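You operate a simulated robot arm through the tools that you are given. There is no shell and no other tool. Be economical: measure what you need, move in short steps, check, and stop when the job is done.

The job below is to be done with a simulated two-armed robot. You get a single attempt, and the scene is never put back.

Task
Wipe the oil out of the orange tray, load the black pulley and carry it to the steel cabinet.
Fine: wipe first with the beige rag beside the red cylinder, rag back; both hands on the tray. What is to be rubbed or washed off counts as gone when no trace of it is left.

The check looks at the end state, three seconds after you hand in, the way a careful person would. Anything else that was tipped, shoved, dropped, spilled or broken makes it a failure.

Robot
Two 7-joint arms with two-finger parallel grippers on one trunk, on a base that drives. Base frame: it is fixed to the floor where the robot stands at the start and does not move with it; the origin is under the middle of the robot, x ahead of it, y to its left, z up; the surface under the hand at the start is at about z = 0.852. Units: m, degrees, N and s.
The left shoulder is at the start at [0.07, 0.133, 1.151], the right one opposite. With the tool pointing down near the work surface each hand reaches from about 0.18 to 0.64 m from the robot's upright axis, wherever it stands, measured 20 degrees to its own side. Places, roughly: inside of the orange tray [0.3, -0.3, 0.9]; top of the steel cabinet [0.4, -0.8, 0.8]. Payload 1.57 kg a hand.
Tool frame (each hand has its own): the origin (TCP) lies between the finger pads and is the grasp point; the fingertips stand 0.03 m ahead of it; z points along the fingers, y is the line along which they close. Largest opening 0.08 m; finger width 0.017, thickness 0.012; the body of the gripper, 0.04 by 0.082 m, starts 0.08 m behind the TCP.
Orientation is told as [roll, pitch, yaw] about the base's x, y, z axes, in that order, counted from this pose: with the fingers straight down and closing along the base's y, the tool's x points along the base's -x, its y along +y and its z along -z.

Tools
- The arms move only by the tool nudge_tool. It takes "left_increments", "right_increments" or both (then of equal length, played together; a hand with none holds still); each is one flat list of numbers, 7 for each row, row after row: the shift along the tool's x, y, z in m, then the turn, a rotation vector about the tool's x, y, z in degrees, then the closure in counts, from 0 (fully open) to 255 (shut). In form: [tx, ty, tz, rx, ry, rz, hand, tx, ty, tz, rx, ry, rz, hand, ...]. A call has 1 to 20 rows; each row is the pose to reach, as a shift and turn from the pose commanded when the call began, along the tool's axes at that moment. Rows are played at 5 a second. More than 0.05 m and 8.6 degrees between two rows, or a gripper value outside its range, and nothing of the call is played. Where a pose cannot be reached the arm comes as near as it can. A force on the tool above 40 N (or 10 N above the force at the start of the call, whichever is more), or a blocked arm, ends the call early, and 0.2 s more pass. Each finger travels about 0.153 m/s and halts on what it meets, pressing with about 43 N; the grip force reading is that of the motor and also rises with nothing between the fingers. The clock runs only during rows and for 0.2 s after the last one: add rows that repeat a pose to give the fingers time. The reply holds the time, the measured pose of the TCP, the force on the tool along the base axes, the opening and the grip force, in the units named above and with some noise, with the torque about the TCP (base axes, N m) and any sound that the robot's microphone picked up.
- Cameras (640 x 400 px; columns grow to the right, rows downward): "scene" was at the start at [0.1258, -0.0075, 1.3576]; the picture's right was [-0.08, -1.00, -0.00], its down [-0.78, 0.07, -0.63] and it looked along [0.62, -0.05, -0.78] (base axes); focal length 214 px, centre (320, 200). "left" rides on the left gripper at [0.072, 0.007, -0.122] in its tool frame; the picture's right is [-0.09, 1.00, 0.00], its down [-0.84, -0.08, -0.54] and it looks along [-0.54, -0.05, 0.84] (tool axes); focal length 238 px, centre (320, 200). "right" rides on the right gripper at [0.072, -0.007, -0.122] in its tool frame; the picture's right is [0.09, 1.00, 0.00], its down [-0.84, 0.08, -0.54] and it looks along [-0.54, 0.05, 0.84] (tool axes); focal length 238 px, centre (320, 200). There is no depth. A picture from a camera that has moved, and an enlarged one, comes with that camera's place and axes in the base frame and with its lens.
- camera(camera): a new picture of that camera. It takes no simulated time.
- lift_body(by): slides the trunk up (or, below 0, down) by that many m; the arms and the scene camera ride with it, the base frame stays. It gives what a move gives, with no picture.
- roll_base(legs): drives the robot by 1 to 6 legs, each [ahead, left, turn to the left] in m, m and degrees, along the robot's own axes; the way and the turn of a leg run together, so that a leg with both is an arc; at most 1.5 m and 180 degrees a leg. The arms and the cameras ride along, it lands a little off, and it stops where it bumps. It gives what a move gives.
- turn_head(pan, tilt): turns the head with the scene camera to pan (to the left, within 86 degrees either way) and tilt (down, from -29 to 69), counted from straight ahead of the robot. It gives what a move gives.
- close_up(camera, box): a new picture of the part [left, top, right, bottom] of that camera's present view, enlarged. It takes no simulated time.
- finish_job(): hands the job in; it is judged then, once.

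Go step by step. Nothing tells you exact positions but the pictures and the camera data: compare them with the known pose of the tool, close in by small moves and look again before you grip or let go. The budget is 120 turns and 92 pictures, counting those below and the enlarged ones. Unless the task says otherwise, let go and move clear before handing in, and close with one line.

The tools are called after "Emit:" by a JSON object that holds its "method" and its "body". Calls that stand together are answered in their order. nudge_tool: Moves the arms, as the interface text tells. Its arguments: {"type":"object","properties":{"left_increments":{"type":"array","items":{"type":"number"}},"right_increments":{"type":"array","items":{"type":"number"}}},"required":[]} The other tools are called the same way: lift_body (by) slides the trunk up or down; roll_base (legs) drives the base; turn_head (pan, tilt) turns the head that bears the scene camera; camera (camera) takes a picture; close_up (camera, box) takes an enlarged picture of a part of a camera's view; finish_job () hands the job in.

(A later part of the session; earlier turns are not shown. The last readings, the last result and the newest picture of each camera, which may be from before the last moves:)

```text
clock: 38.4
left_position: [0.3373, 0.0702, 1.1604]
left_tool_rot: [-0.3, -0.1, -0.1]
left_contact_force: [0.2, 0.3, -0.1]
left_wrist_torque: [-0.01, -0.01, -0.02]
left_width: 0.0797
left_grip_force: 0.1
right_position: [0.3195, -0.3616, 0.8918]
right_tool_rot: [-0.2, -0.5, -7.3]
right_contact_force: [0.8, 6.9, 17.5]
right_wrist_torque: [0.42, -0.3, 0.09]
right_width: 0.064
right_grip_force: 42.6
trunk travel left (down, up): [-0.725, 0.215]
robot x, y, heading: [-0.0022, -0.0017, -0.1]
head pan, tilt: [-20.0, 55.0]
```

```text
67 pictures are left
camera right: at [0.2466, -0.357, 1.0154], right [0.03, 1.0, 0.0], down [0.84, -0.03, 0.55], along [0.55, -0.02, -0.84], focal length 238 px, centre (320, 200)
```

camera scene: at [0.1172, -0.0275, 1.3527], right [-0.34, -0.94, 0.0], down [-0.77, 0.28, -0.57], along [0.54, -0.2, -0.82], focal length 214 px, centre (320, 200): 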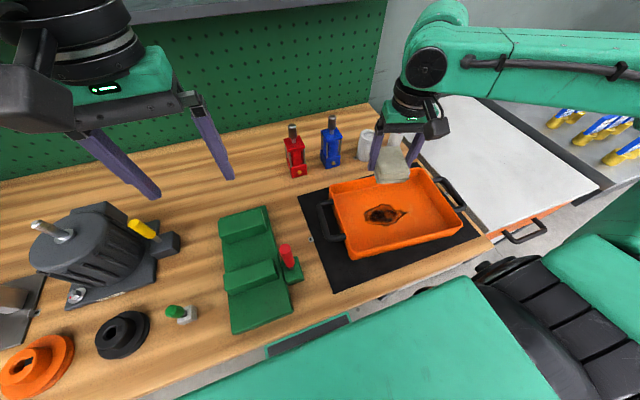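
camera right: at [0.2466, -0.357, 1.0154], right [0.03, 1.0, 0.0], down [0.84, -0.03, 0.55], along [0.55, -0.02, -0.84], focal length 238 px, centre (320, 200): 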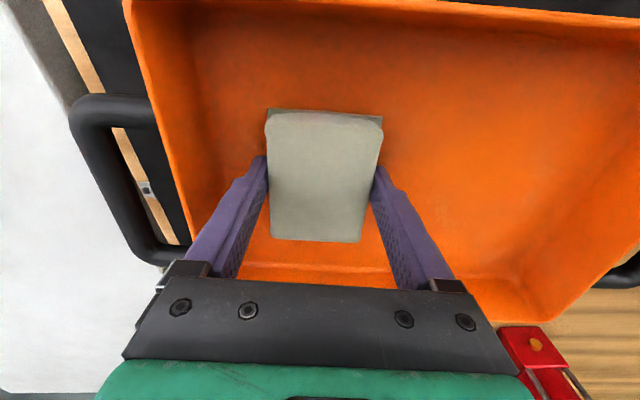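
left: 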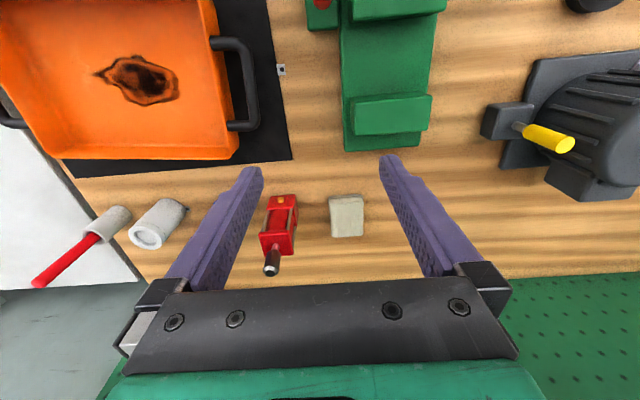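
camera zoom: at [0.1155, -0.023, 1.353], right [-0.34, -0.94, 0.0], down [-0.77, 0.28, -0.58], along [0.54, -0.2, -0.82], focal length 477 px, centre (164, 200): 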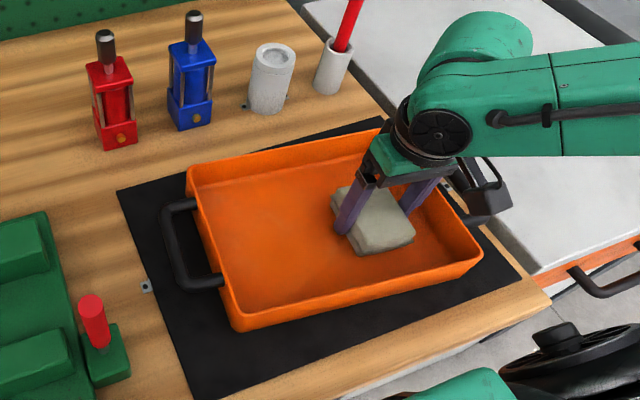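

The stain is gone in one stroke. A few more passes with offsets for certainty.

Emit:
{"method": "nudge_tool", "body": {"right_increments": [-0.012, 0, 0, 0, 0, 0, 255, -0.018, 0.02, 0, 0, 0, 0, 255, -0.018, 0.04, 0, 0, 0, 0, 255, -0.018, 0.06, 0, 0, 0, 0, 255, -0.018, 0.08, 0, 0, 0, 0, 255, -0.018, 0.1, 0, 0, 0, 0, 255, -0.018, 0.12, 0, 0, 0, 0, 255, -0.018, 0.135, 0, 0, 0, 0, 255, 0, 0.135, 0, 0, 0, 0, 255, 0.015, 0.135, 0, 0, 0, 0, 255, 0.015, 0.115, 0, 0, 0, 0, 255, 0.015, 0.095, 0, 0, 0, 0, 255, 0.015, 0.075, 0, 0, 0, 0, 255, 0.015, 0.055, 0, 0, 0, 0, 255, 0.015, 0.035, 0, 0, 0, 0, 255, 0.015, 0.015, 0, 0, 0, 0, 255, 0.01, 0, 0, 0, 0, 0, 255]}}

Emit:
{"method": "nudge_tool", "body": {"right_increments": [0, 0.01, -0.03, 0, 0, 0, 255, 0, 0.02, -0.07, 0, 0, 0, 255, 0, 0.03, -0.11, 0, 0, 0, 255, 0, 0.04, -0.15, 0, 0, 0, 255]}}

Emit:
{"method": "camera", "body": {"camera": "right"}}

Emit:
{"method": "close_up", "body": {"camera": "scene", "box": [290, 110, 490, 290]}}

```text
clock: 42.0
left_position: [0.3376, 0.0674, 1.1605]
left_tool_rot: [-0.2, -0.1, -0.1]
left_contact_force: [0.5, -0.3, -0.2]
left_wrist_torque: [-0.01, -0.01, -0.03]
left_width: 0.0801
left_grip_force: 0.1
right_position: [0.3089, -0.362, 0.8939]
right_tool_rot: [-0.2, -0.4, -7.2]
right_contact_force: [-1.1, 3.0, 8.1]
right_wrist_torque: [0.25, -0.24, 0.19]
right_width: 0.064
right_grip_force: 42.8
right hand out of reach, approached as far as the arm can: row 10, 11, 12, 13
trunk travel left (down, up): [-0.725, 0.215]
robot x, y, heading: [-0.0043, -0.0028, -0.0]
head pan, tilt: [-20.0, 55.0]
```

```text
clock: 43.0
left_position: [0.3394, 0.0689, 1.1605]
left_tool_rot: [0.1, 0.0, -0.1]
left_contact_force: [-0.1, -0.3, 0.4]
left_wrist_torque: [0.0, 0.0, 0.0]
left_width: 0.0801
left_grip_force: 0.0
right_position: [0.3143, -0.3228, 1.0411]
right_tool_rot: [-0.1, -0.4, -7.2]
right_contact_force: [-0.3, -0.5, 0.0]
right_wrist_torque: [-0.02, -0.03, 0.0]
right_width: 0.0639
right_grip_force: 43.2
trunk travel left (down, up): [-0.725, 0.215]
robot x, y, heading: [-0.0006, -0.0011, -0.2]
head pan, tilt: [-20.0, 55.0]
```

```text
66 pictures are left
camera right: at [0.2421, -0.3191, 1.1646], right [0.03, 1.0, 0.0], down [0.84, -0.03, 0.55], along [0.55, -0.02, -0.84], focal length 238 px, centre (320, 200)
```

right: 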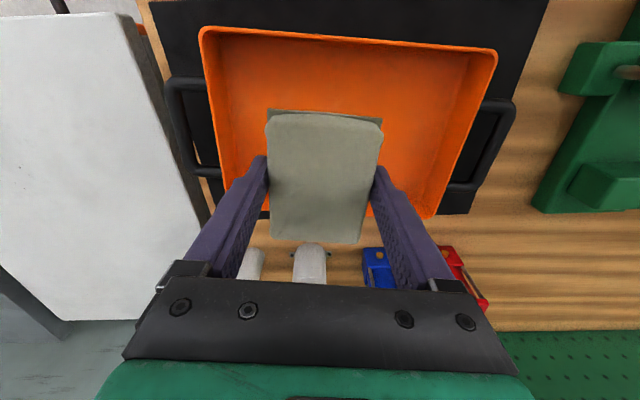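

```text
2.22 times, centred on (390, 200) of scene
camera zoom: at [0.117, -0.0264, 1.3527], right [-0.34, -0.94, 0.0], down [-0.77, 0.28, -0.57], along [0.54, -0.2, -0.82], focal length 477 px, centre (164, 200)
```

zoom: 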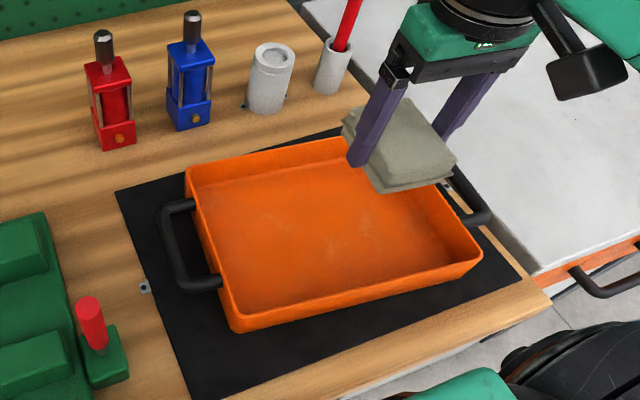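

Tray looks clean. Now return the rag: reverse the base drive (left 0.13 m, turn 20°), and check the tray view unobstructed.

Emit:
{"method": "roll_base", "body": {"legs": [[-0.008, 0.13, 0], [0, 0, 20]]}}

Emit:
{"method": "turn_head", "body": {"pan": -45, "tilt": 50}}

Emit:
{"method": "camera", "body": {"camera": "scene"}}

```text
clock: 45.4
left_position: [0.2867, 0.3097, 1.1603]
left_tool_rot: [0.1, 0.1, 19.7]
left_contact_force: [0.4, 0.4, 0.0]
left_wrist_torque: [0.0, 0.01, -0.03]
left_width: 0.0799
left_grip_force: 0.0
right_position: [0.3977, -0.0685, 1.0416]
right_tool_rot: [0.0, -0.2, 12.5]
right_contact_force: [-0.8, 0.7, -1.1]
right_wrist_torque: [0.0, 0.02, 0.02]
right_width: 0.0637
right_grip_force: 42.7
trunk travel left (down, up): [-0.725, 0.215]
robot x, y, heading: [-0.0107, 0.1266, 19.5]
head pan, tilt: [-20.0, 55.0]
```

```text
clock: 46.3
left_position: [0.2869, 0.3088, 1.161]
left_tool_rot: [0.0, -0.1, 19.7]
left_contact_force: [0.2, 0.2, 0.4]
left_wrist_torque: [0.01, 0.01, -0.01]
left_width: 0.0799
left_grip_force: 0.0
right_position: [0.3967, -0.0686, 1.0423]
right_tool_rot: [-0.2, -0.4, 12.6]
right_contact_force: [0.0, -0.2, -0.3]
right_wrist_torque: [0.01, 0.0, 0.0]
right_width: 0.0639
right_grip_force: 42.7
trunk travel left (down, up): [-0.725, 0.215]
robot x, y, heading: [-0.011, 0.1277, 20.0]
head pan, tilt: [-45.0, 50.0]
```

```text
64 pictures are left
camera scene: at [0.1072, 0.1115, 1.3592], right [-0.43, -0.9, 0.0], down [-0.69, 0.33, -0.64], along [0.58, -0.27, -0.77], focal length 214 px, centre (320, 200)
```

scene: 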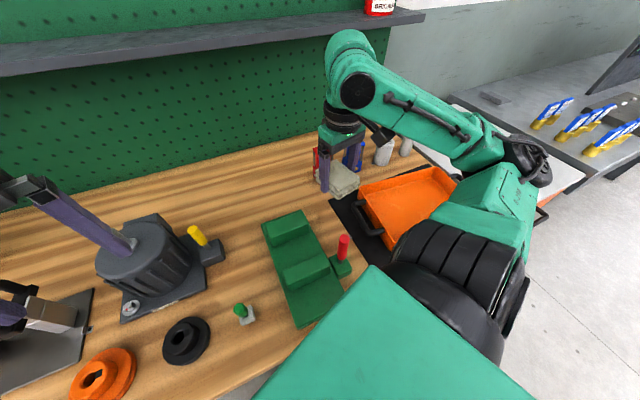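

Emit:
{"method": "nudge_tool", "body": {"right_increments": [0, 0.026, 0, 0, 0, 3, 255, -0.04, 0.026, 0, 0, 0, 6, 255, -0.08, 0.026, 0, 0, 0, 9, 255, -0.12, 0.026, 0, 0, 0, 10.7, 255, -0.16, 0.026, 0, 0, 0, 10.7, 255, -0.2, 0.0264, 0.03, 0, 0, 10.7, 255, -0.2127, 0.0264, 0.07, 0, 0, 10.7, 255, -0.2127, 0.0264, 0.1, 0, 0, 10.7, 255, -0.2127, 0.0264, 0.13, 0, 0, 10.7, 255, -0.2127, 0.0264, 0.13, 0, 0, 10.7, 255]}}

Emit:
{"method": "camera", "body": {"camera": "right"}}

```text
clock: 48.5
left_position: [0.2861, 0.3074, 1.1612]
left_tool_rot: [-0.1, -0.1, 19.7]
left_contact_force: [-0.4, 0.6, -0.6]
left_wrist_torque: [0.02, -0.02, 0.01]
left_width: 0.08
left_grip_force: 0.1
right_position: [0.598, 0.0036, 0.9134]
right_tool_rot: [0.0, -0.4, 1.8]
right_contact_force: [0.4, -0.3, -0.8]
right_wrist_torque: [0.0, -0.01, -0.04]
right_width: 0.0639
right_grip_force: 44.0
trunk travel left (down, up): [-0.725, 0.215]
robot x, y, heading: [-0.0119, 0.1298, 19.7]
head pan, tilt: [-45.0, 50.0]
```

```text
63 pictures are left
camera right: at [0.5268, -0.0051, 1.0357], right [-0.12, 0.99, 0.0], down [0.83, 0.1, 0.55], along [0.54, 0.07, -0.84], focal length 238 px, centre (320, 200)
```

right: 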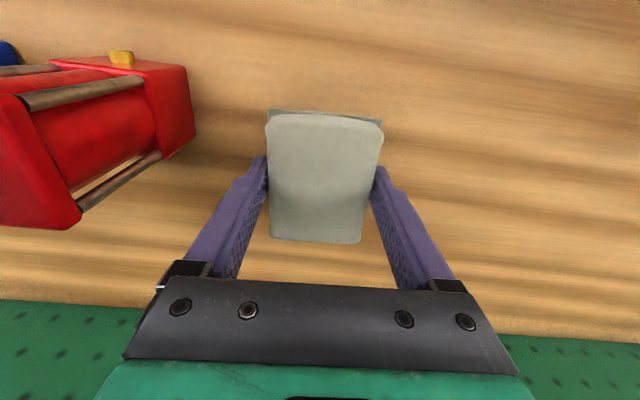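

Back above the rag's place. Lower until light contact (z≈0.886), open, and rise.

Emit:
{"method": "nudge_tool", "body": {"right_increments": [0, 0, 0.01, 0, 0, 0, 255, 0, 0, 0.02, 0, 0, 0, 255, 0, 0, 0.025, 0, 0, 0, 255, 0, 0, 0.0275, 0, 0, 0, 255, 0, 0, 0.0275, 0, 0, 0, 255]}}

Emit:
{"method": "nudge_tool", "body": {"right_increments": [0, 0, 0, 0, 0, 0, 100, 0, 0, 0, 0, 0, 0, 0, 0, 0, 0, 0, 0, 0, 0, 0, 0, 0, 0, 0, 0, 0, 0, 0, -0.02, 0, 0, 0, 0, 0, 0, -0.05, 0, 0, 0, 0, 0, 0, -0.09, 0, 0, 0, 0]}}

Emit:
{"method": "camera", "body": {"camera": "right"}}

```text
clock: 49.7
left_position: [0.2867, 0.3083, 1.1598]
left_tool_rot: [0.0, 0.1, 19.6]
left_contact_force: [0.4, -0.2, -0.5]
left_wrist_torque: [-0.01, 0.01, 0.01]
left_width: 0.0799
left_grip_force: 0.1
right_position: [0.5983, 0.0048, 0.886]
right_tool_rot: [0.0, -0.4, 1.7]
right_contact_force: [-0.3, 0.2, -0.6]
right_wrist_torque: [-0.02, -0.04, 0.02]
right_width: 0.0638
right_grip_force: 43.0
trunk travel left (down, up): [-0.725, 0.215]
robot x, y, heading: [-0.0107, 0.1289, 19.8]
head pan, tilt: [-45.0, 50.0]
```

```text
clock: 51.3
left_position: [0.2863, 0.3078, 1.1607]
left_tool_rot: [0.0, 0.1, 19.8]
left_contact_force: [0.4, -0.1, 1.8]
left_wrist_torque: [0.01, 0.0, -0.01]
left_width: 0.0803
left_grip_force: 0.0
right_position: [0.5986, 0.0048, 0.9766]
right_tool_rot: [0.0, -0.3, 1.8]
right_contact_force: [0.4, 0.2, 0.0]
right_wrist_torque: [-0.03, -0.02, -0.01]
right_width: 0.0799
right_grip_force: 0.0
trunk travel left (down, up): [-0.725, 0.215]
robot x, y, heading: [-0.009, 0.1291, 19.7]
head pan, tilt: [-45.0, 50.0]
```

```text
62 pictures are left
camera right: at [0.5255, -0.0042, 1.0984], right [-0.12, 0.99, 0.0], down [0.83, 0.1, 0.55], along [0.54, 0.07, -0.84], focal length 238 px, centre (320, 200)
```

right: 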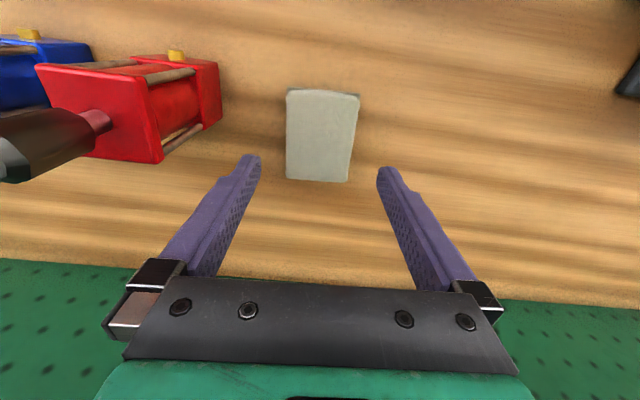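

Rag is back. Retreat the right hand and look at the pulley with the left hand, which is already nearly above it.

Emit:
{"method": "nudge_tool", "body": {"right_increments": [0.03, 0, -0.03, 0, 0, 0, 0, 0.07, -0.01, -0.06, 0, 0, 0, 0, 0.11, -0.03, -0.08, 0, 0, 0, 0, 0.15, -0.05, -0.09, 0, 0, 0, 0, 0.19, -0.07, -0.1, 0, 0, 0, 0]}}

Emit:
{"method": "camera", "body": {"camera": "left"}}

```text
refused: row 2 steps farther than a row can; nothing moved
```

```text
61 pictures are left
camera left: at [0.2154, 0.2899, 1.2824], right [-0.25, 0.97, 0.0], down [0.81, 0.21, 0.54], along [0.53, 0.13, -0.84], focal length 238 px, centre (320, 200)
```

left: 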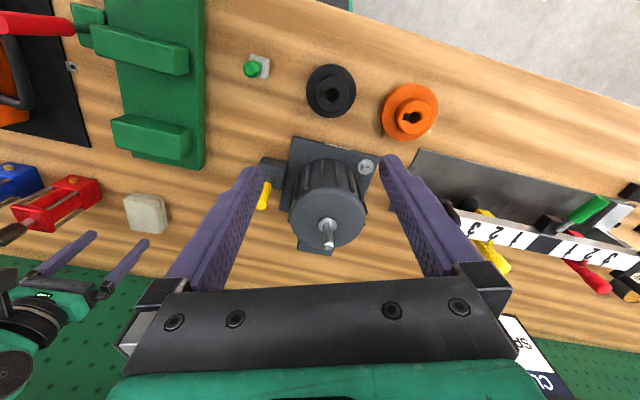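

Emit:
{"method": "nudge_tool", "body": {"right_increments": [0.03, 0, -0.03, 0, 0, 0, 0, 0.06, -0.01, -0.055, 0, 0, 0, 0, 0.1, -0.02, -0.075, 0, 0, 0, 0, 0.14, -0.03, -0.09, 0, 0, 0, 0, 0.18, -0.04, -0.1, 0, 0, 0, 0], "left_increments": [0.005, 0.008, 0.03, 0, 0, 0, 0, 0.01, 0.016, 0.06, 0, 0, 0, 0, 0.01, 0.016, 0.095, 0, 0, 0, 0, 0.01, 0.016, 0.13, 0, 0, 0, 0, 0.01, 0.016, 0.13, 0, 0, 0, 0]}}

Emit:
{"method": "camera", "body": {"camera": "left"}}

```text
clock: 52.5
left_position: [0.2695, 0.3184, 1.0307]
left_tool_rot: [-0.1, 0.0, 19.7]
left_contact_force: [-0.1, -0.5, -0.2]
left_wrist_torque: [0.02, -0.06, 0.02]
left_width: 0.08
left_grip_force: 0.1
right_position: [0.4174, -0.0423, 1.0749]
right_tool_rot: [-0.1, -0.4, 1.8]
right_contact_force: [-0.2, -0.4, 0.5]
right_wrist_torque: [0.04, -0.04, 0.01]
right_width: 0.08
right_grip_force: 0.1
trunk travel left (down, up): [-0.725, 0.215]
robot x, y, heading: [-0.0115, 0.1296, 19.7]
head pan, tilt: [-45.0, 50.0]
```

```text
60 pictures are left
camera left: at [0.1995, 0.3007, 1.152], right [-0.25, 0.97, 0.0], down [0.81, 0.21, 0.54], along [0.53, 0.14, -0.84], focal length 238 px, centre (320, 200)
```

left: 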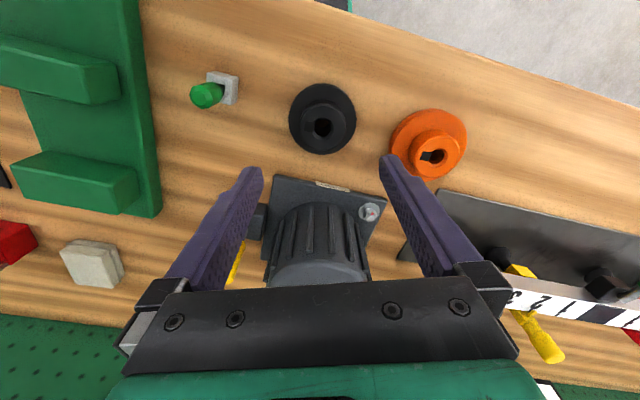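

Emit:
{"method": "close_up", "body": {"camera": "left", "box": [250, 60, 410, 170]}}

```text
3.64 times, centred on (330, 115) of left
camera zoom: at [0.1995, 0.3007, 1.152], right [-0.25, 0.97, 0.0], down [0.81, 0.21, 0.54], along [0.53, 0.14, -0.84], focal length 867 px, centre (284, 509)
```

zoom: 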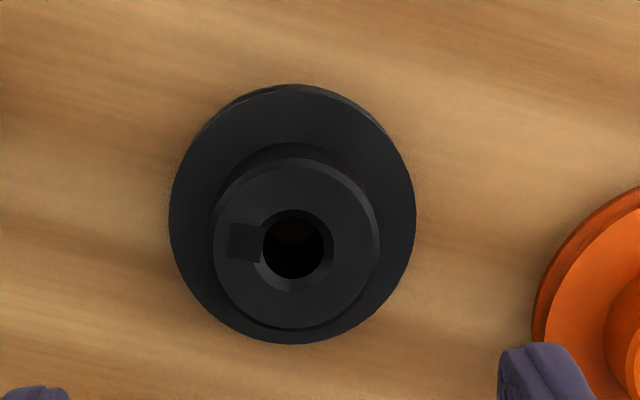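

The black pulley is at [0.270, 0.323], hub Ø≈48 mm with top at z≈0.90, flange top ≈0.868. Descend around the hub.

Emit:
{"method": "nudge_tool", "body": {"left_increments": [-0.002, 0.004, 0.04, 0, 0, 0, 0, -0.002, 0.004, 0.08, 0, 0, 0, 0, -0.002, 0.004, 0.1, 0, 0, 0, 0, -0.002, 0.004, 0.115, 0, 0, 0, 0, -0.002, 0.004, 0.115, 0, 0, 0, 0]}}

Emit:
{"method": "camera", "body": {"camera": "left"}}

```text
clock: 53.7
left_position: [0.2715, 0.325, 0.9147]
left_tool_rot: [0.0, 0.0, 19.7]
left_contact_force: [0.1, 0.4, -0.2]
left_wrist_torque: [0.01, -0.01, -0.01]
left_width: 0.0799
left_grip_force: 0.1
right_position: [0.4187, -0.0425, 1.0761]
right_tool_rot: [0.0, -0.4, 1.8]
right_contact_force: [-0.1, 0.3, -0.3]
right_wrist_torque: [0.01, -0.02, 0.0]
right_width: 0.0803
right_grip_force: 0.1
trunk travel left (down, up): [-0.725, 0.215]
robot x, y, heading: [-0.0098, 0.1277, 19.6]
head pan, tilt: [-45.0, 50.0]
```

```text
58 pictures are left
camera left: at [0.202, 0.306, 1.0371], right [-0.25, 0.97, 0.0], down [0.81, 0.21, 0.54], along [0.52, 0.13, -0.84], focal length 238 px, centre (320, 200)
```

left: 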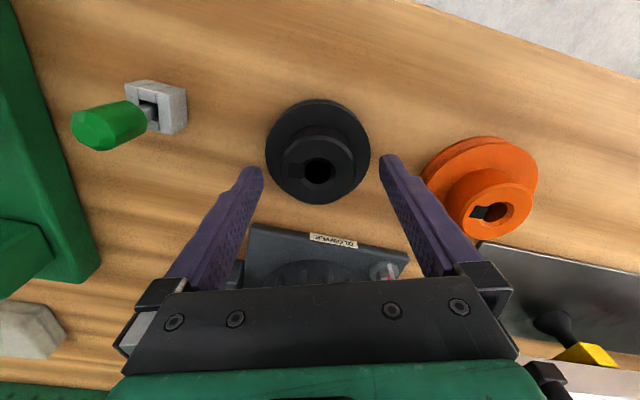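

Emit:
{"method": "nudge_tool", "body": {"left_increments": [0, 0, 0.005, 0, 0, 0, 0, 0, 0, 0.01, 0, 0, 0, 0, 0, 0, 0.01, 0, 0, 0, 80, 0, 0, 0.01, 0, 0, 0, 160, 0, 0, 0.01, 0, 0, 0, 255, 0, 0, 0.01, 0, 0, 0, 255]}}

Emit:
{"method": "nudge_tool", "body": {"left_increments": [0, 0, -0.01, 0, 0, 0, 255, 0, 0, -0.03, 0, 0, 0, 255, 0, 0, -0.06, 0, 0, 0, 255]}}

Emit:
{"method": "camera", "body": {"camera": "left"}}

```text
clock: 55.1
left_position: [0.2722, 0.3245, 0.9057]
left_tool_rot: [0.0, 0.0, 19.7]
left_contact_force: [0.7, -0.4, 1.9]
left_wrist_torque: [-0.07, -0.21, -0.07]
left_width: 0.0524
left_grip_force: 43.3
right_position: [0.4196, -0.0427, 1.0763]
right_tool_rot: [-0.1, -0.4, 1.8]
right_contact_force: [-0.3, -0.4, -0.7]
right_wrist_torque: [-0.03, 0.02, 0.01]
right_width: 0.08
right_grip_force: 0.1
trunk travel left (down, up): [-0.725, 0.215]
robot x, y, heading: [-0.0095, 0.1266, 19.8]
head pan, tilt: [-45.0, 50.0]
```

```text
clock: 55.9
left_position: [0.2729, 0.3242, 0.9665]
left_tool_rot: [0.0, 0.0, 19.7]
left_contact_force: [-0.3, 0.3, -5.4]
left_wrist_torque: [0.01, -0.01, -0.03]
left_width: 0.0524
left_grip_force: 42.7
right_position: [0.4192, -0.041, 1.0754]
right_tool_rot: [-0.1, -0.3, 1.9]
right_contact_force: [0.7, -0.7, 0.8]
right_wrist_torque: [0.0, 0.0, 0.0]
right_width: 0.0802
right_grip_force: 0.1
trunk travel left (down, up): [-0.725, 0.215]
robot x, y, heading: [-0.0118, 0.1285, 19.6]
head pan, tilt: [-45.0, 50.0]
```

```text
57 pictures are left
camera left: at [0.2025, 0.3068, 1.0877], right [-0.25, 0.97, 0.0], down [0.81, 0.21, 0.54], along [0.52, 0.14, -0.84], focal length 238 px, centre (320, 200)
```

left: 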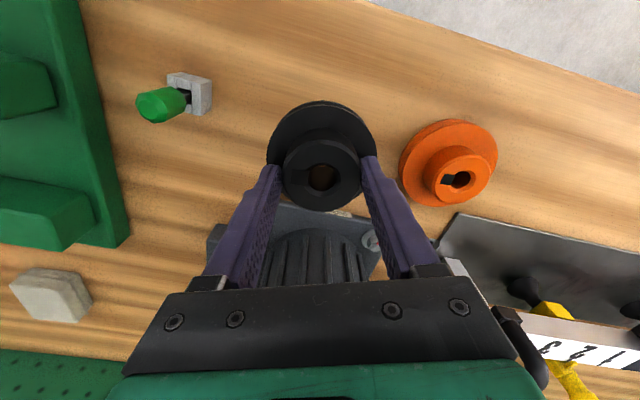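

Pulley held (~0.55 kg). Raise it well clear, square the base, and drive right so that the tray comes into the left hand's zone.

Emit:
{"method": "nudge_tool", "body": {"left_increments": [0, 0, -0.05, 0, 0, 0, 255, 0, 0, -0.1, 0, 0, 0, 255, 0, 0, -0.15, 0, 0, 0, 255, 0.03, 0, -0.165, 0, 0, 0, 255, 0.03, 0, -0.165, 0, 0, 0, 255], "right_increments": [0.02, -0.02, -0.02, 0, 0, 0, 0, 0.04, -0.05, -0.04, 0, 0, 0, 0, 0.06, -0.08, -0.06, 0, 0, 0, 0, 0.06, -0.08, -0.06, 0, 0, 0, 0, 0.06, -0.08, -0.06, 0, 0, 0, 0]}}

Emit:
{"method": "roll_base", "body": {"legs": [[0, 0, -19.7], [-0.01, -0.29, 0], [0, -0.29, 0]]}}

Emit:
{"method": "turn_head", "body": {"pan": 0, "tilt": 60}}

Emit:
{"method": "camera", "body": {"camera": "scene"}}

```text
clock: 57.1
left_position: [0.2443, 0.316, 1.1301]
left_tool_rot: [0.1, 0.1, 19.7]
left_contact_force: [0.9, 0.8, -4.6]
left_wrist_torque: [-0.02, 0.0, 0.0]
left_width: 0.0527
left_grip_force: 43.6
right_position: [0.3609, -0.1224, 1.1349]
right_tool_rot: [0.0, -0.3, 1.9]
right_contact_force: [0.4, -0.5, -0.4]
right_wrist_torque: [0.01, -0.02, 0.01]
right_width: 0.0801
right_grip_force: 0.0
trunk travel left (down, up): [-0.725, 0.215]
robot x, y, heading: [-0.0116, 0.1267, 19.6]
head pan, tilt: [-45.0, 50.0]
```

```text
clock: 61.8
left_position: [0.2829, -0.3596, 1.1294]
left_tool_rot: [-0.1, 0.1, -0.1]
left_contact_force: [0.0, -0.3, -5.0]
left_wrist_torque: [-0.02, 0.02, -0.01]
left_width: 0.0526
left_grip_force: 43.1
right_position: [0.2449, -0.8107, 1.1335]
right_tool_rot: [-0.1, -0.4, -17.8]
right_contact_force: [0.0, 0.2, 0.0]
right_wrist_torque: [0.02, -0.01, 0.03]
right_width: 0.0801
right_grip_force: 0.1
trunk travel left (down, up): [-0.725, 0.215]
robot x, y, heading: [-0.0216, -0.4512, 0.0]
head pan, tilt: [-45.0, 50.0]
```

```text
clock: 62.9
left_position: [0.2823, -0.361, 1.1311]
left_tool_rot: [0.0, 0.0, -0.1]
left_contact_force: [0.6, 0.2, -4.6]
left_wrist_torque: [0.0, 0.02, 0.0]
left_width: 0.0526
left_grip_force: 42.9
right_position: [0.2441, -0.8113, 1.1352]
right_tool_rot: [0.1, -0.5, -17.9]
right_contact_force: [-0.8, 0.0, 0.4]
right_wrist_torque: [0.0, -0.01, -0.02]
right_width: 0.08
right_grip_force: 0.0
trunk travel left (down, up): [-0.725, 0.215]
robot x, y, heading: [-0.0182, -0.4512, -0.3]
head pan, tilt: [0.0, 60.0]
```

```text
56 pictures are left
camera scene: at [0.0979, -0.4509, 1.3466], right [0.0, -1.0, 0.0], down [-0.87, 0.0, -0.5], along [0.5, 0.0, -0.87], focal length 214 px, centre (320, 200)
```

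scene: 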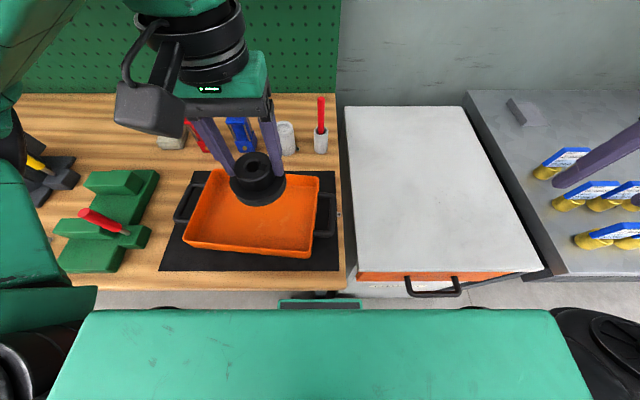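

The tray centre is about [0.333, −0.298], floor clean. Bring the pulley over the centre and lower it.

Emit:
{"method": "nudge_tool", "body": {"left_increments": [-0.025, 0.03, 0, 0, 0, 0, 255, -0.051, 0.063, 0, 0, 0, 0, 255, -0.051, 0.063, 0.05, 0, 0, 0, 255, -0.051, 0.063, 0.1, 0, 0, 0, 255, -0.051, 0.063, 0.14, 0, 0, 0, 255, -0.051, 0.063, 0.175, 0, 0, 0, 255, -0.051, 0.063, 0.195, 0, 0, 0, 255, -0.051, 0.063, 0.195, 0, 0, 0, 255]}}

Emit:
{"method": "camera", "body": {"camera": "left"}}

```text
clock: 64.7
left_position: [0.3353, -0.2972, 0.9361]
left_tool_rot: [0.0, 0.0, 0.1]
left_contact_force: [-0.2, 0.6, -3.6]
left_wrist_torque: [0.02, -0.04, -0.02]
left_width: 0.0527
left_grip_force: 43.0
right_position: [0.2451, -0.8122, 1.1349]
right_tool_rot: [0.0, -0.4, -17.9]
right_contact_force: [0.7, -0.1, -0.1]
right_wrist_torque: [0.0, -0.02, -0.03]
right_width: 0.0799
right_grip_force: 0.0
trunk travel left (down, up): [-0.725, 0.215]
robot x, y, heading: [-0.0172, -0.4526, -0.0]
head pan, tilt: [0.0, 60.0]
```

```text
55 pictures are left
camera left: at [0.2618, -0.291, 1.0571], right [0.09, 1.0, 0.0], down [0.84, -0.08, 0.54], along [0.54, -0.05, -0.84], focal length 238 px, centre (320, 200)
```

left: 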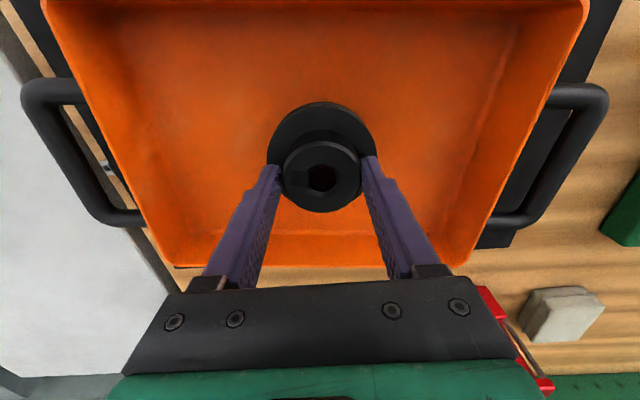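

Emit:
{"method": "nudge_tool", "body": {"left_increments": [0, 0, 0.01, 0, 0, 0, 255, 0, 0, 0.018, 0, 0, 0, 255, 0, 0, 0.021, 0, 0, 0, 255, 0, 0, 0.021, 0, 0, 0, 255]}}

Emit:
{"method": "nudge_tool", "body": {"left_increments": [0, 0, 0.001, 0, 0, 0, 255, 0, 0, 0.002, 0, 0, 0, 255, 0, 0, 0.002, 0, 0, 0, 255]}}

```text
clock: 65.7
left_position: [0.3341, -0.2975, 0.9148]
left_tool_rot: [0.0, 0.0, -0.1]
left_contact_force: [-0.8, -0.1, -5.8]
left_wrist_torque: [0.02, 0.01, 0.0]
left_width: 0.0523
left_grip_force: 42.9
right_position: [0.2436, -0.8121, 1.1345]
right_tool_rot: [0.0, -0.3, -17.9]
right_contact_force: [-0.5, -0.1, 0.2]
right_wrist_torque: [0.02, -0.06, 0.01]
right_width: 0.0802
right_grip_force: 0.1
trunk travel left (down, up): [-0.725, 0.215]
robot x, y, heading: [-0.0139, -0.4537, -0.2]
head pan, tilt: [0.0, 60.0]
```

```text
clock: 66.5
left_position: [0.3333, -0.2973, 0.9137]
left_tool_rot: [0.1, -0.1, 0.0]
left_contact_force: [-0.4, 0.9, 7.9]
left_wrist_torque: [-0.06, 0.39, -0.1]
left_width: 0.0524
left_grip_force: 43.5
right_position: [0.2439, -0.8131, 1.1352]
right_tool_rot: [0.1, -0.4, -18.0]
right_contact_force: [0.3, 0.0, -0.7]
right_wrist_torque: [-0.03, -0.01, 0.02]
right_width: 0.0803
right_grip_force: 0.1
trunk travel left (down, up): [-0.725, 0.215]
robot x, y, heading: [-0.0223, -0.4506, 0.1]
head pan, tilt: [0.0, 60.0]
```

Pulley is resting on the tray floor. Release, rise, and move the base to be centred on the tray.

Emit:
{"method": "nudge_tool", "body": {"left_increments": [0, 0, 0, 0, 0, 0, 120, 0, 0, 0, 0, 0, 0, 0, 0, 0, 0, 0, 0, 0, 0, 0, 0, -0.03, 0, 0, 0, 0, 0, 0, -0.07, 0, 0, 0, 0, 0, 0.03, -0.11, 0, 0, 0, 0, 0, 0.06, -0.15, 0, 0, 0, 0]}}

Emit:
{"method": "roll_base", "body": {"legs": [[-0.01, 0.15, 0]]}}

Emit:
{"method": "camera", "body": {"camera": "scene"}}

Emit:
{"method": "camera", "body": {"camera": "left"}}

```text
clock: 68.1
left_position: [0.3324, -0.2374, 1.0647]
left_tool_rot: [0.0, 0.0, 0.0]
left_contact_force: [-0.1, -0.5, 0.3]
left_wrist_torque: [0.01, 0.01, 0.0]
left_width: 0.08
left_grip_force: 0.2
right_position: [0.2425, -0.8115, 1.1351]
right_tool_rot: [0.0, -0.5, -17.9]
right_contact_force: [0.4, 0.2, 0.4]
right_wrist_torque: [0.01, -0.03, -0.01]
right_width: 0.08
right_grip_force: 0.1
trunk travel left (down, up): [-0.725, 0.215]
robot x, y, heading: [-0.0233, -0.4517, -0.5]
head pan, tilt: [0.0, 60.0]
```

```text
clock: 69.5
left_position: [0.3221, -0.0903, 1.0618]
left_tool_rot: [0.2, 0.0, -0.1]
left_contact_force: [0.7, -0.3, -1.0]
left_wrist_torque: [-0.01, 0.02, 0.0]
left_width: 0.08
left_grip_force: 0.0
right_position: [0.2352, -0.6639, 1.134]
right_tool_rot: [0.2, -0.3, -17.9]
right_contact_force: [0.0, -0.5, -0.5]
right_wrist_torque: [0.01, 0.04, -0.02]
right_width: 0.0799
right_grip_force: 0.1
trunk travel left (down, up): [-0.725, 0.215]
robot x, y, heading: [-0.0303, -0.2975, -0.1]
head pan, tilt: [0.0, 60.0]
```

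```text
54 pictures are left
camera scene: at [0.0878, -0.3039, 1.3467], right [0.0, -1.0, 0.0], down [-0.87, 0.0, -0.5], along [0.5, 0.0, -0.87], focal length 214 px, centre (320, 200)
```

scene: 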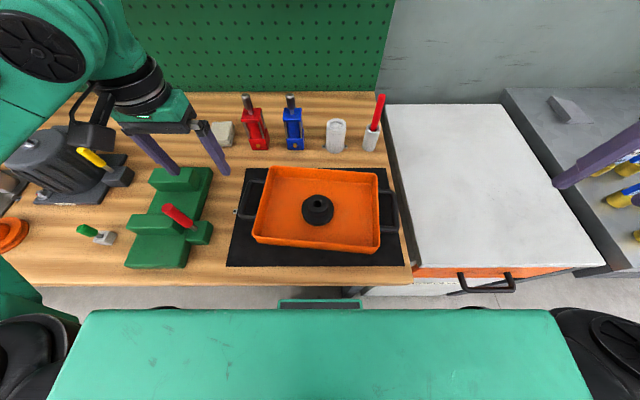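

```text
53 pictures are left
camera left: at [0.2516, -0.0835, 1.1855], right [0.09, 1.0, 0.0], down [0.84, -0.08, 0.54], along [0.54, -0.05, -0.84], focal length 238 px, centre (320, 200)
```

left: 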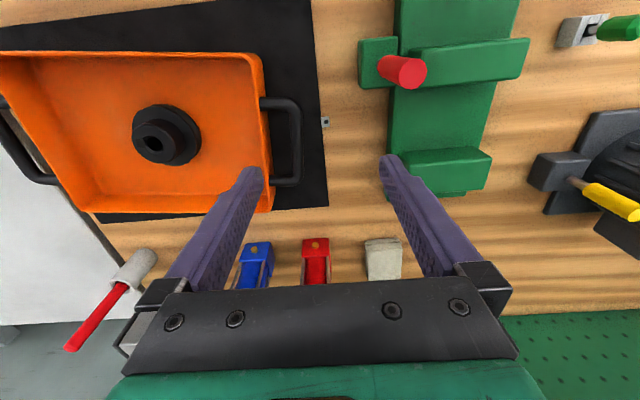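

Emit:
{"method": "close_up", "body": {"camera": "scene", "box": [220, 150, 420, 275]}}

Emit:
{"method": "close_up", "body": {"camera": "left", "box": [220, 60, 380, 220]}}

```text
3.20 times, centred on (320, 212) of scene
camera zoom: at [0.0878, -0.3039, 1.3467], right [0.0, -1.0, 0.0], down [-0.87, 0.0, -0.5], along [0.5, 0.0, -0.87], focal length 686 px, centre (320, 160)
```

zoom: 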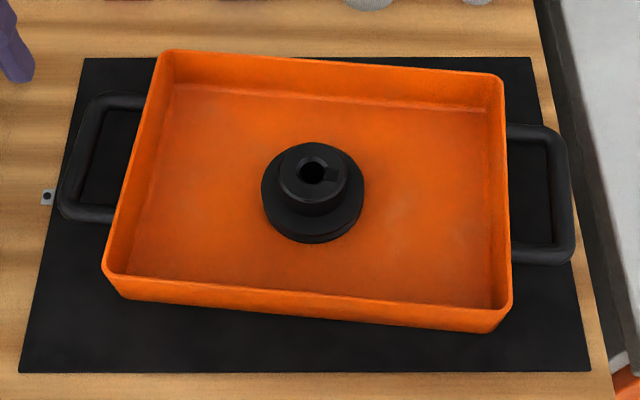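

```text
2.50 times, centred on (300, 140) of left
camera zoom: at [0.2516, -0.0835, 1.1855], right [0.09, 1.0, 0.0], down [0.84, -0.08, 0.54], along [0.54, -0.05, -0.84], focal length 596 px, centre (370, 350)
```

zoom: 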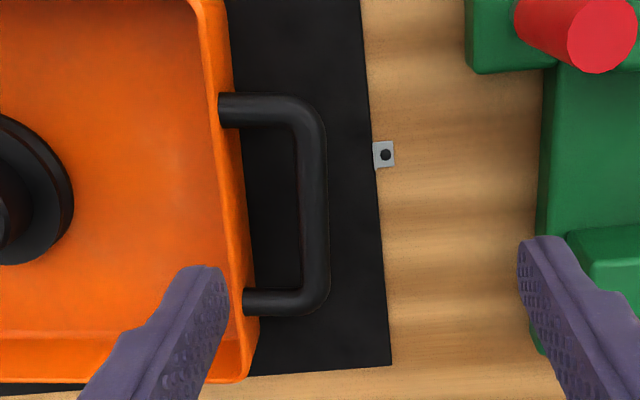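

Tray is clean with the pulley in it. Handle bars: left ≈ [0.352, −0.116], right ≈ [0.322, −0.484], z≈0.886, with ~28 mm gap to the wall. I'll bring both hands above the bars, partly closed, yaw −5°.

Emit:
{"method": "nudge_tool", "body": {"left_increments": [-0.01, -0.01, 0, 0, 0, 2, 40, -0.03, -0.026, 0.02, 0, 0, 5, 80, -0.03, -0.026, 0.04, 0, 0, 5, 120, -0.03, -0.026, 0.07, 0, 0, 5, 159, -0.03, -0.026, 0.07, 0, 0, 5, 159, -0.03, -0.026, 0.07, 0, 0, 5, 159, -0.03, -0.026, 0.07, 0, 0, 5, 159], "right_increments": [-0.005, 0.035, 0.02, 0, 0, -3, 40, -0.01, 0.07, 0.045, 0, 0, -6, 80, -0.015, 0.105, 0.07, 0, 0, -9, 120, -0.02, 0.14, 0.095, 0, 0, -11, 159, -0.025, 0.17, 0.12, 0, 0.4, -13, 159, -0.0275, 0.198, 0.144, 0, 0.4, -13, 159, -0.0275, 0.198, 0.144, 0, 0.4, -13, 159]}}

Emit:
{"method": "camera", "body": {"camera": "left"}}

Emit:
{"method": "camera", "body": {"camera": "right"}}

```text
clock: 71.1
left_position: [0.3526, -0.1139, 0.9935]
left_tool_rot: [-0.1, 0.1, -5.1]
left_contact_force: [0.2, -1.0, -0.6]
left_wrist_torque: [0.01, 0.0, 0.0]
left_width: 0.0302
left_grip_force: 0.0
right_position: [0.3219, -0.4841, 0.9909]
right_tool_rot: [0.0, 0.0, -5.0]
right_contact_force: [-0.7, 0.1, -0.1]
right_wrist_torque: [-0.01, -0.03, 0.03]
right_width: 0.03
right_grip_force: 0.0
trunk travel left (down, up): [-0.725, 0.215]
robot x, y, heading: [-0.028, -0.2999, -0.3]
head pan, tilt: [0.0, 60.0]
```

```text
50 pictures are left
camera left: at [0.2821, -0.1015, 1.1156], right [0.18, 0.98, 0.0], down [0.83, -0.15, 0.54], along [0.53, -0.1, -0.84], focal length 238 px, centre (320, 200)
```

left: 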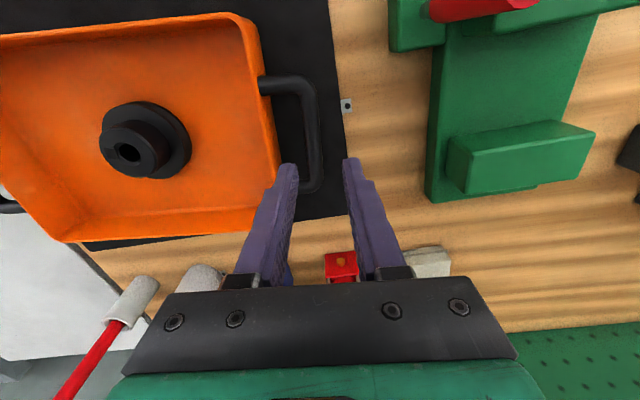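

```text
49 pictures are left
camera right: at [0.2498, -0.4836, 1.114], right [-0.01, 1.0, 0.0], down [0.84, 0.01, 0.54], along [0.54, 0.0, -0.84], focal length 238 px, centre (320, 200)
```

right: 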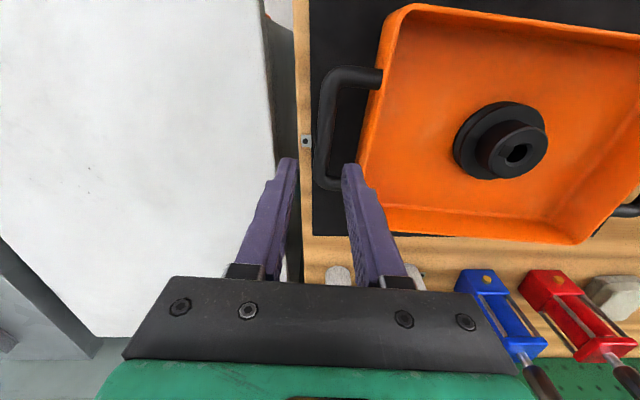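

Refined: left bar at y≈−0.125, right bar at y≈−0.479. Correct and descend to just above the bars.

Emit:
{"method": "nudge_tool", "body": {"left_increments": [0, -0.011, 0.02, 0, 0, 0, 159, 0, -0.011, 0.05, 0, 0, 0, 159, 0, -0.011, 0.066, 0, 0, 0, 159, 0, -0.011, 0.066, 0, 0, 0, 159], "right_increments": [0, 0.005, 0.02, 0, 0, 0, 159, 0, 0.005, 0.05, 0, 0, 0, 159, 0, 0.005, 0.064, 0, 0, 0, 159, 0, 0.005, 0.064, 0, 0, 0, 159]}}

Emit:
{"method": "close_up", "body": {"camera": "left", "box": [220, 80, 420, 220]}}

Emit:
{"method": "close_up", "body": {"camera": "right", "box": [220, 80, 420, 220]}}

```text
clock: 72.1
left_position: [0.3522, -0.1261, 0.9278]
left_tool_rot: [0.0, 0.0, -5.1]
left_contact_force: [-0.6, -0.3, 1.3]
left_wrist_torque: [-0.01, -0.01, 0.01]
left_width: 0.0303
left_grip_force: 0.0
right_position: [0.3228, -0.4782, 0.926]
right_tool_rot: [0.1, 0.0, -4.9]
right_contact_force: [0.4, -0.2, -0.1]
right_wrist_torque: [-0.04, 0.01, 0.01]
right_width: 0.0302
right_grip_force: 0.1
trunk travel left (down, up): [-0.725, 0.215]
robot x, y, heading: [-0.0278, -0.3014, -0.0]
head pan, tilt: [0.0, 60.0]
```

```text
2.86 times, centred on (320, 150) of left
camera zoom: at [0.2817, -0.1125, 1.0493], right [0.18, 0.98, 0.0], down [0.83, -0.15, 0.54], along [0.53, -0.1, -0.84], focal length 681 px, centre (320, 343)
```

zoom: 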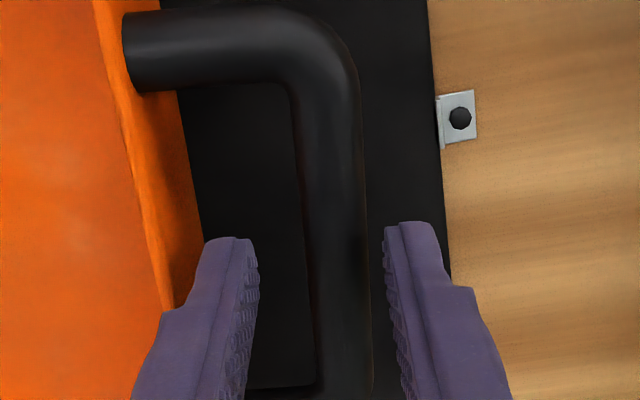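

```text
2.86 times, centred on (320, 150) of right
camera zoom: at [0.2507, -0.4779, 1.0487], right [-0.01, 1.0, 0.0], down [0.84, 0.01, 0.54], along [0.54, 0.0, -0.84], focal length 681 px, centre (320, 343)
```

zoom: 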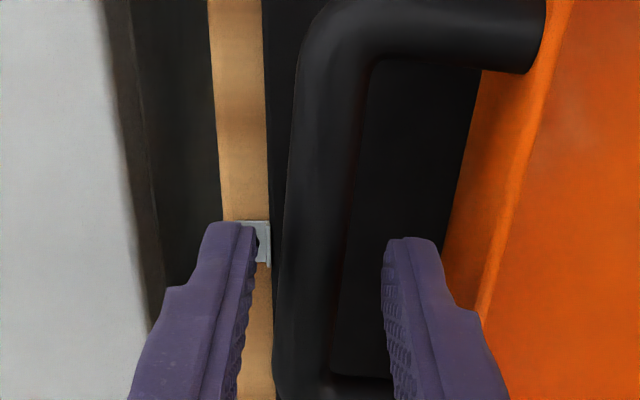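

Shift left hand +4 mm, right hand −1.5 mm, descend to z≈0.894 around the bars.

Emit:
{"method": "nudge_tool", "body": {"left_increments": [0, 0.004, 0, 0, 0, 0, 159, 0, 0.004, 0.015, 0, 0, 0, 159, 0, 0.004, 0.028, 0, 0, 0, 159, 0, 0.004, 0.034, 0, 0, 0, 159, 0, 0.004, 0.034, 0, 0, 0, 159], "right_increments": [0, -0.0015, 0, 0, 0, 0, 159, 0, -0.0015, 0.015, 0, 0, 0, 159, 0, -0.0015, 0.026, 0, 0, 0, 159, 0, -0.0015, 0.032, 0, 0, 0, 159, 0, -0.0015, 0.032, 0, 0, 0, 159]}}

Emit:
{"method": "close_up", "body": {"camera": "left", "box": [220, 80, 420, 220]}}

Emit:
{"method": "close_up", "body": {"camera": "right", "box": [220, 80, 420, 220]}}

```text
clock: 73.3
left_position: [0.3528, -0.1212, 0.8937]
left_tool_rot: [0.0, -0.1, -5.1]
left_contact_force: [-0.7, 0.2, 0.1]
left_wrist_torque: [-0.02, 0.0, 0.02]
left_width: 0.0301
left_grip_force: 0.1
right_position: [0.3215, -0.4801, 0.8933]
right_tool_rot: [-0.2, 0.1, -5.0]
right_contact_force: [0.1, -0.3, -0.3]
right_wrist_torque: [0.01, -0.01, 0.03]
right_width: 0.03
right_grip_force: 0.0
trunk travel left (down, up): [-0.725, 0.215]
robot x, y, heading: [-0.0314, -0.2955, 0.2]
head pan, tilt: [0.0, 60.0]
```

```text
2.86 times, centred on (320, 150) of left
camera zoom: at [0.2816, -0.1084, 1.015], right [0.18, 0.98, 0.0], down [0.83, -0.15, 0.54], along [0.53, -0.1, -0.84], focal length 681 px, centre (320, 343)
```

zoom: 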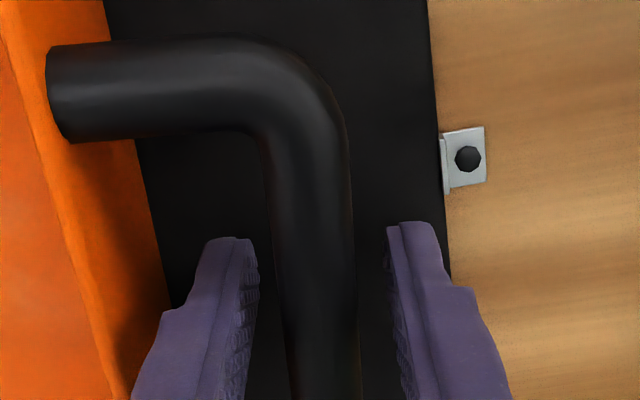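

```text
2.86 times, centred on (320, 150) of right
camera zoom: at [0.2509, -0.4795, 1.0172], right [-0.01, 1.0, 0.0], down [0.84, 0.01, 0.54], along [0.54, 0.0, -0.84], focal length 681 px, centre (320, 343)
```

zoom: 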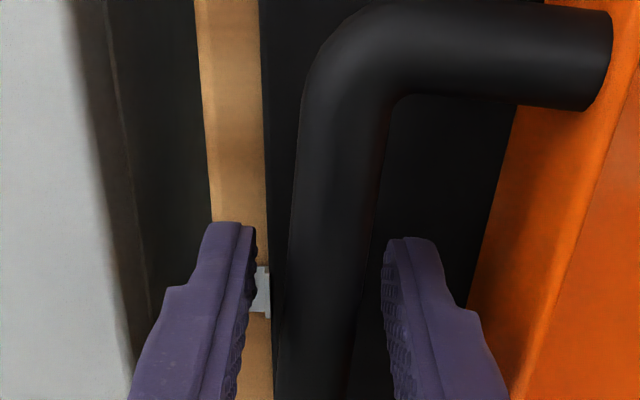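

Both bars are centred between the fingers. Close both grippers.

Emit:
{"method": "nudge_tool", "body": {"left_increments": [0, 0, 0, 0, 0, 0, 200, 0, 0, 0, 0, 0, 0, 255, 0, 0, 0, 0, 0, 0, 255], "right_increments": [0, 0, 0, 0, 0, 0, 200, 0, 0, 0, 0, 0, 0, 255, 0, 0, 0, 0, 0, 0, 255]}}

Emit:
{"method": "lift_body", "body": {"by": 0.02}}

Emit:
{"method": "camera", "body": {"camera": "scene"}}

```text
clock: 74.1
left_position: [0.3533, -0.122, 0.8934]
left_tool_rot: [-0.1, 0.1, -5.2]
left_contact_force: [-2.5, -12.3, 0.4]
left_wrist_torque: [-0.04, -0.22, -0.57]
left_width: 0.0157
left_grip_force: 31.6
right_position: [0.3239, -0.4787, 0.896]
right_tool_rot: [0.0, -0.1, -4.9]
right_contact_force: [1.0, 12.9, -0.3]
right_wrist_torque: [-0.01, 0.07, -0.02]
right_width: 0.0154
right_grip_force: 30.8
trunk travel left (down, up): [-0.725, 0.215]
robot x, y, heading: [-0.0308, -0.2983, -0.1]
head pan, tilt: [0.0, 60.0]
```

```text
clock: 74.7
left_position: [0.3536, -0.1212, 0.9124]
left_tool_rot: [-0.1, 0.1, -5.3]
left_contact_force: [-2.8, -20.8, -5.9]
left_wrist_torque: [-0.06, -0.44, -0.51]
left_width: 0.0156
left_grip_force: 31.3
right_position: [0.3234, -0.4794, 0.9143]
right_tool_rot: [0.1, 0.1, -4.9]
right_contact_force: [3.4, 21.1, -5.2]
right_wrist_torque: [0.0, 0.33, -0.03]
right_width: 0.0156
right_grip_force: 30.7
trunk travel left (down, up): [-0.745, 0.195]
robot x, y, heading: [-0.0302, -0.3021, -0.1]
head pan, tilt: [0.0, 60.0]
```

```text
44 pictures are left
camera scene: at [0.089, -0.3014, 1.3666], right [0.0, -1.0, 0.0], down [-0.87, 0.0, -0.5], along [0.5, 0.0, -0.87], focal length 214 px, centre (320, 200)
```

scene: 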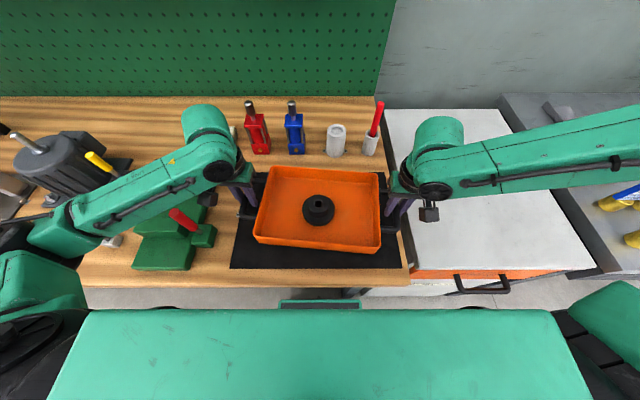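

Tray is lifted level; the hands pull outward against each other slightly, so I'll relax that, then raise further with the trunk.

Emit:
{"method": "nudge_tool", "body": {"left_increments": [0, -0.001, 0, 0, 0, 0, 255, 0, -0.0015, 0, 0, 0, 0, 255], "right_increments": [0, 0.001, 0, 0, 0, 0, 255, 0, 0.0015, 0, 0, 0, 0, 255]}}

Emit:
{"method": "lift_body", "body": {"by": 0.08}}

Emit:
{"method": "turn_head", "body": {"pan": -65, "tilt": 35}}

Emit:
{"method": "camera", "body": {"camera": "scene"}}

```text
clock: 75.3
left_position: [0.3545, -0.1212, 0.9122]
left_tool_rot: [0.0, 0.1, -5.0]
left_contact_force: [-3.7, -11.7, -5.4]
left_wrist_torque: [0.05, 0.16, -0.62]
left_width: 0.0155
left_grip_force: 31.3
right_position: [0.3241, -0.4783, 0.9129]
right_tool_rot: [-0.1, 0.1, -5.1]
right_contact_force: [1.7, 12.2, -5.4]
right_wrist_torque: [-0.01, -0.17, -0.08]
right_width: 0.0153
right_grip_force: 31.4
trunk travel left (down, up): [-0.745, 0.195]
robot x, y, heading: [-0.0285, -0.3006, -0.1]
head pan, tilt: [0.0, 60.0]
```

```text
clock: 76.5
left_position: [0.3536, -0.121, 0.9925]
left_tool_rot: [0.1, 0.1, -5.1]
left_contact_force: [-1.5, -1.6, -5.6]
left_wrist_torque: [0.09, 0.44, -0.57]
left_width: 0.0156
left_grip_force: 31.4
right_position: [0.323, -0.4785, 0.9941]
right_tool_rot: [-0.1, 0.1, -5.1]
right_contact_force: [1.2, 1.8, -6.1]
right_wrist_torque: [-0.01, -0.46, -0.11]
right_width: 0.0157
right_grip_force: 31.3
trunk travel left (down, up): [-0.825, 0.115]
robot x, y, heading: [-0.0292, -0.2986, 0.0]
head pan, tilt: [0.0, 60.0]
```

```text
clock: 77.9
left_position: [0.3531, -0.1216, 0.9929]
left_tool_rot: [0.0, 0.1, -5.1]
left_contact_force: [-0.4, 6.6, -6.3]
left_wrist_torque: [0.0, -0.1, -0.51]
left_width: 0.016
left_grip_force: 31.0
right_position: [0.3242, -0.4784, 0.9934]
right_tool_rot: [-0.1, 0.2, -5.1]
right_contact_force: [1.6, -5.9, -5.2]
right_wrist_torque: [0.02, 0.12, -0.09]
right_width: 0.0155
right_grip_force: 31.4
trunk travel left (down, up): [-0.825, 0.115]
robot x, y, heading: [-0.0302, -0.299, -0.2]
head pan, tilt: [-65.0, 35.0]
```

```text
43 pictures are left
camera scene: at [0.0599, -0.3811, 1.4808], right [-0.91, -0.42, 0.0], down [-0.24, 0.52, -0.82], along [0.34, -0.74, -0.57], focal length 214 px, centre (320, 200)
```

scene: 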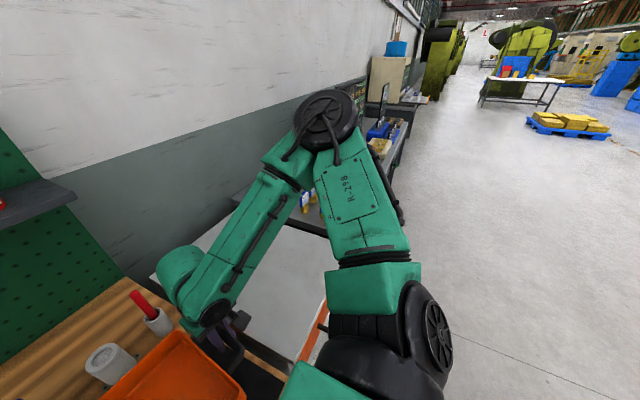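

The right elbow is high (z≈1.38), clear of everything on the way. Drive right toward the cabinet.

Emit:
{"method": "roll_base", "body": {"legs": [[0, -0.25, 0], [0, -0.24, 0]]}}

Emit:
{"method": "turn_head", "body": {"pan": 0, "tilt": 60}}

Emit:
{"method": "camera", "body": {"camera": "scene"}}

```text
clock: 81.1
left_position: [0.3519, -0.6119, 0.9928]
left_tool_rot: [-0.1, 0.1, -5.1]
left_contact_force: [0.2, 17.1, -6.0]
left_wrist_torque: [-0.02, 0.02, -0.57]
left_width: 0.0156
left_grip_force: 31.2
right_position: [0.3224, -0.9691, 0.9948]
right_tool_rot: [-0.2, 0.1, -5.1]
right_contact_force: [-0.3, -16.2, -4.6]
right_wrist_torque: [-0.01, -0.04, -0.07]
right_width: 0.0154
right_grip_force: 31.6
trunk travel left (down, up): [-0.825, 0.115]
robot x, y, heading: [-0.0265, -0.79, -0.3]
head pan, tilt: [-65.0, 35.0]
```

```text
clock: 82.4
left_position: [0.3525, -0.6136, 0.9928]
left_tool_rot: [0.1, 0.1, -5.2]
left_contact_force: [-2.1, 1.4, -4.6]
left_wrist_torque: [-0.01, 0.08, -0.54]
left_width: 0.0155
left_grip_force: 31.5
right_position: [0.3215, -0.9694, 0.994]
right_tool_rot: [-0.2, 0.1, -5.0]
right_contact_force: [1.6, -2.0, -6.2]
right_wrist_torque: [-0.02, -0.12, -0.06]
right_width: 0.0155
right_grip_force: 31.2
trunk travel left (down, up): [-0.825, 0.115]
robot x, y, heading: [-0.028, -0.7882, -0.0]
head pan, tilt: [0.0, 60.0]
```

```text
42 pictures are left
camera scene: at [0.088, -0.7925, 1.4465], right [0.0, -1.0, 0.0], down [-0.87, 0.0, -0.5], along [0.5, 0.0, -0.87], focal length 214 px, centre (320, 200)
```

scene: 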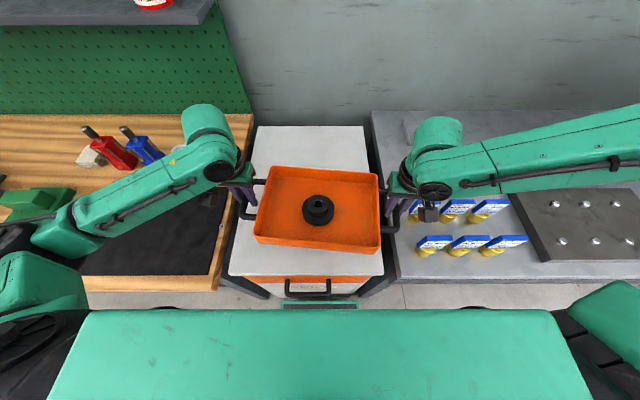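

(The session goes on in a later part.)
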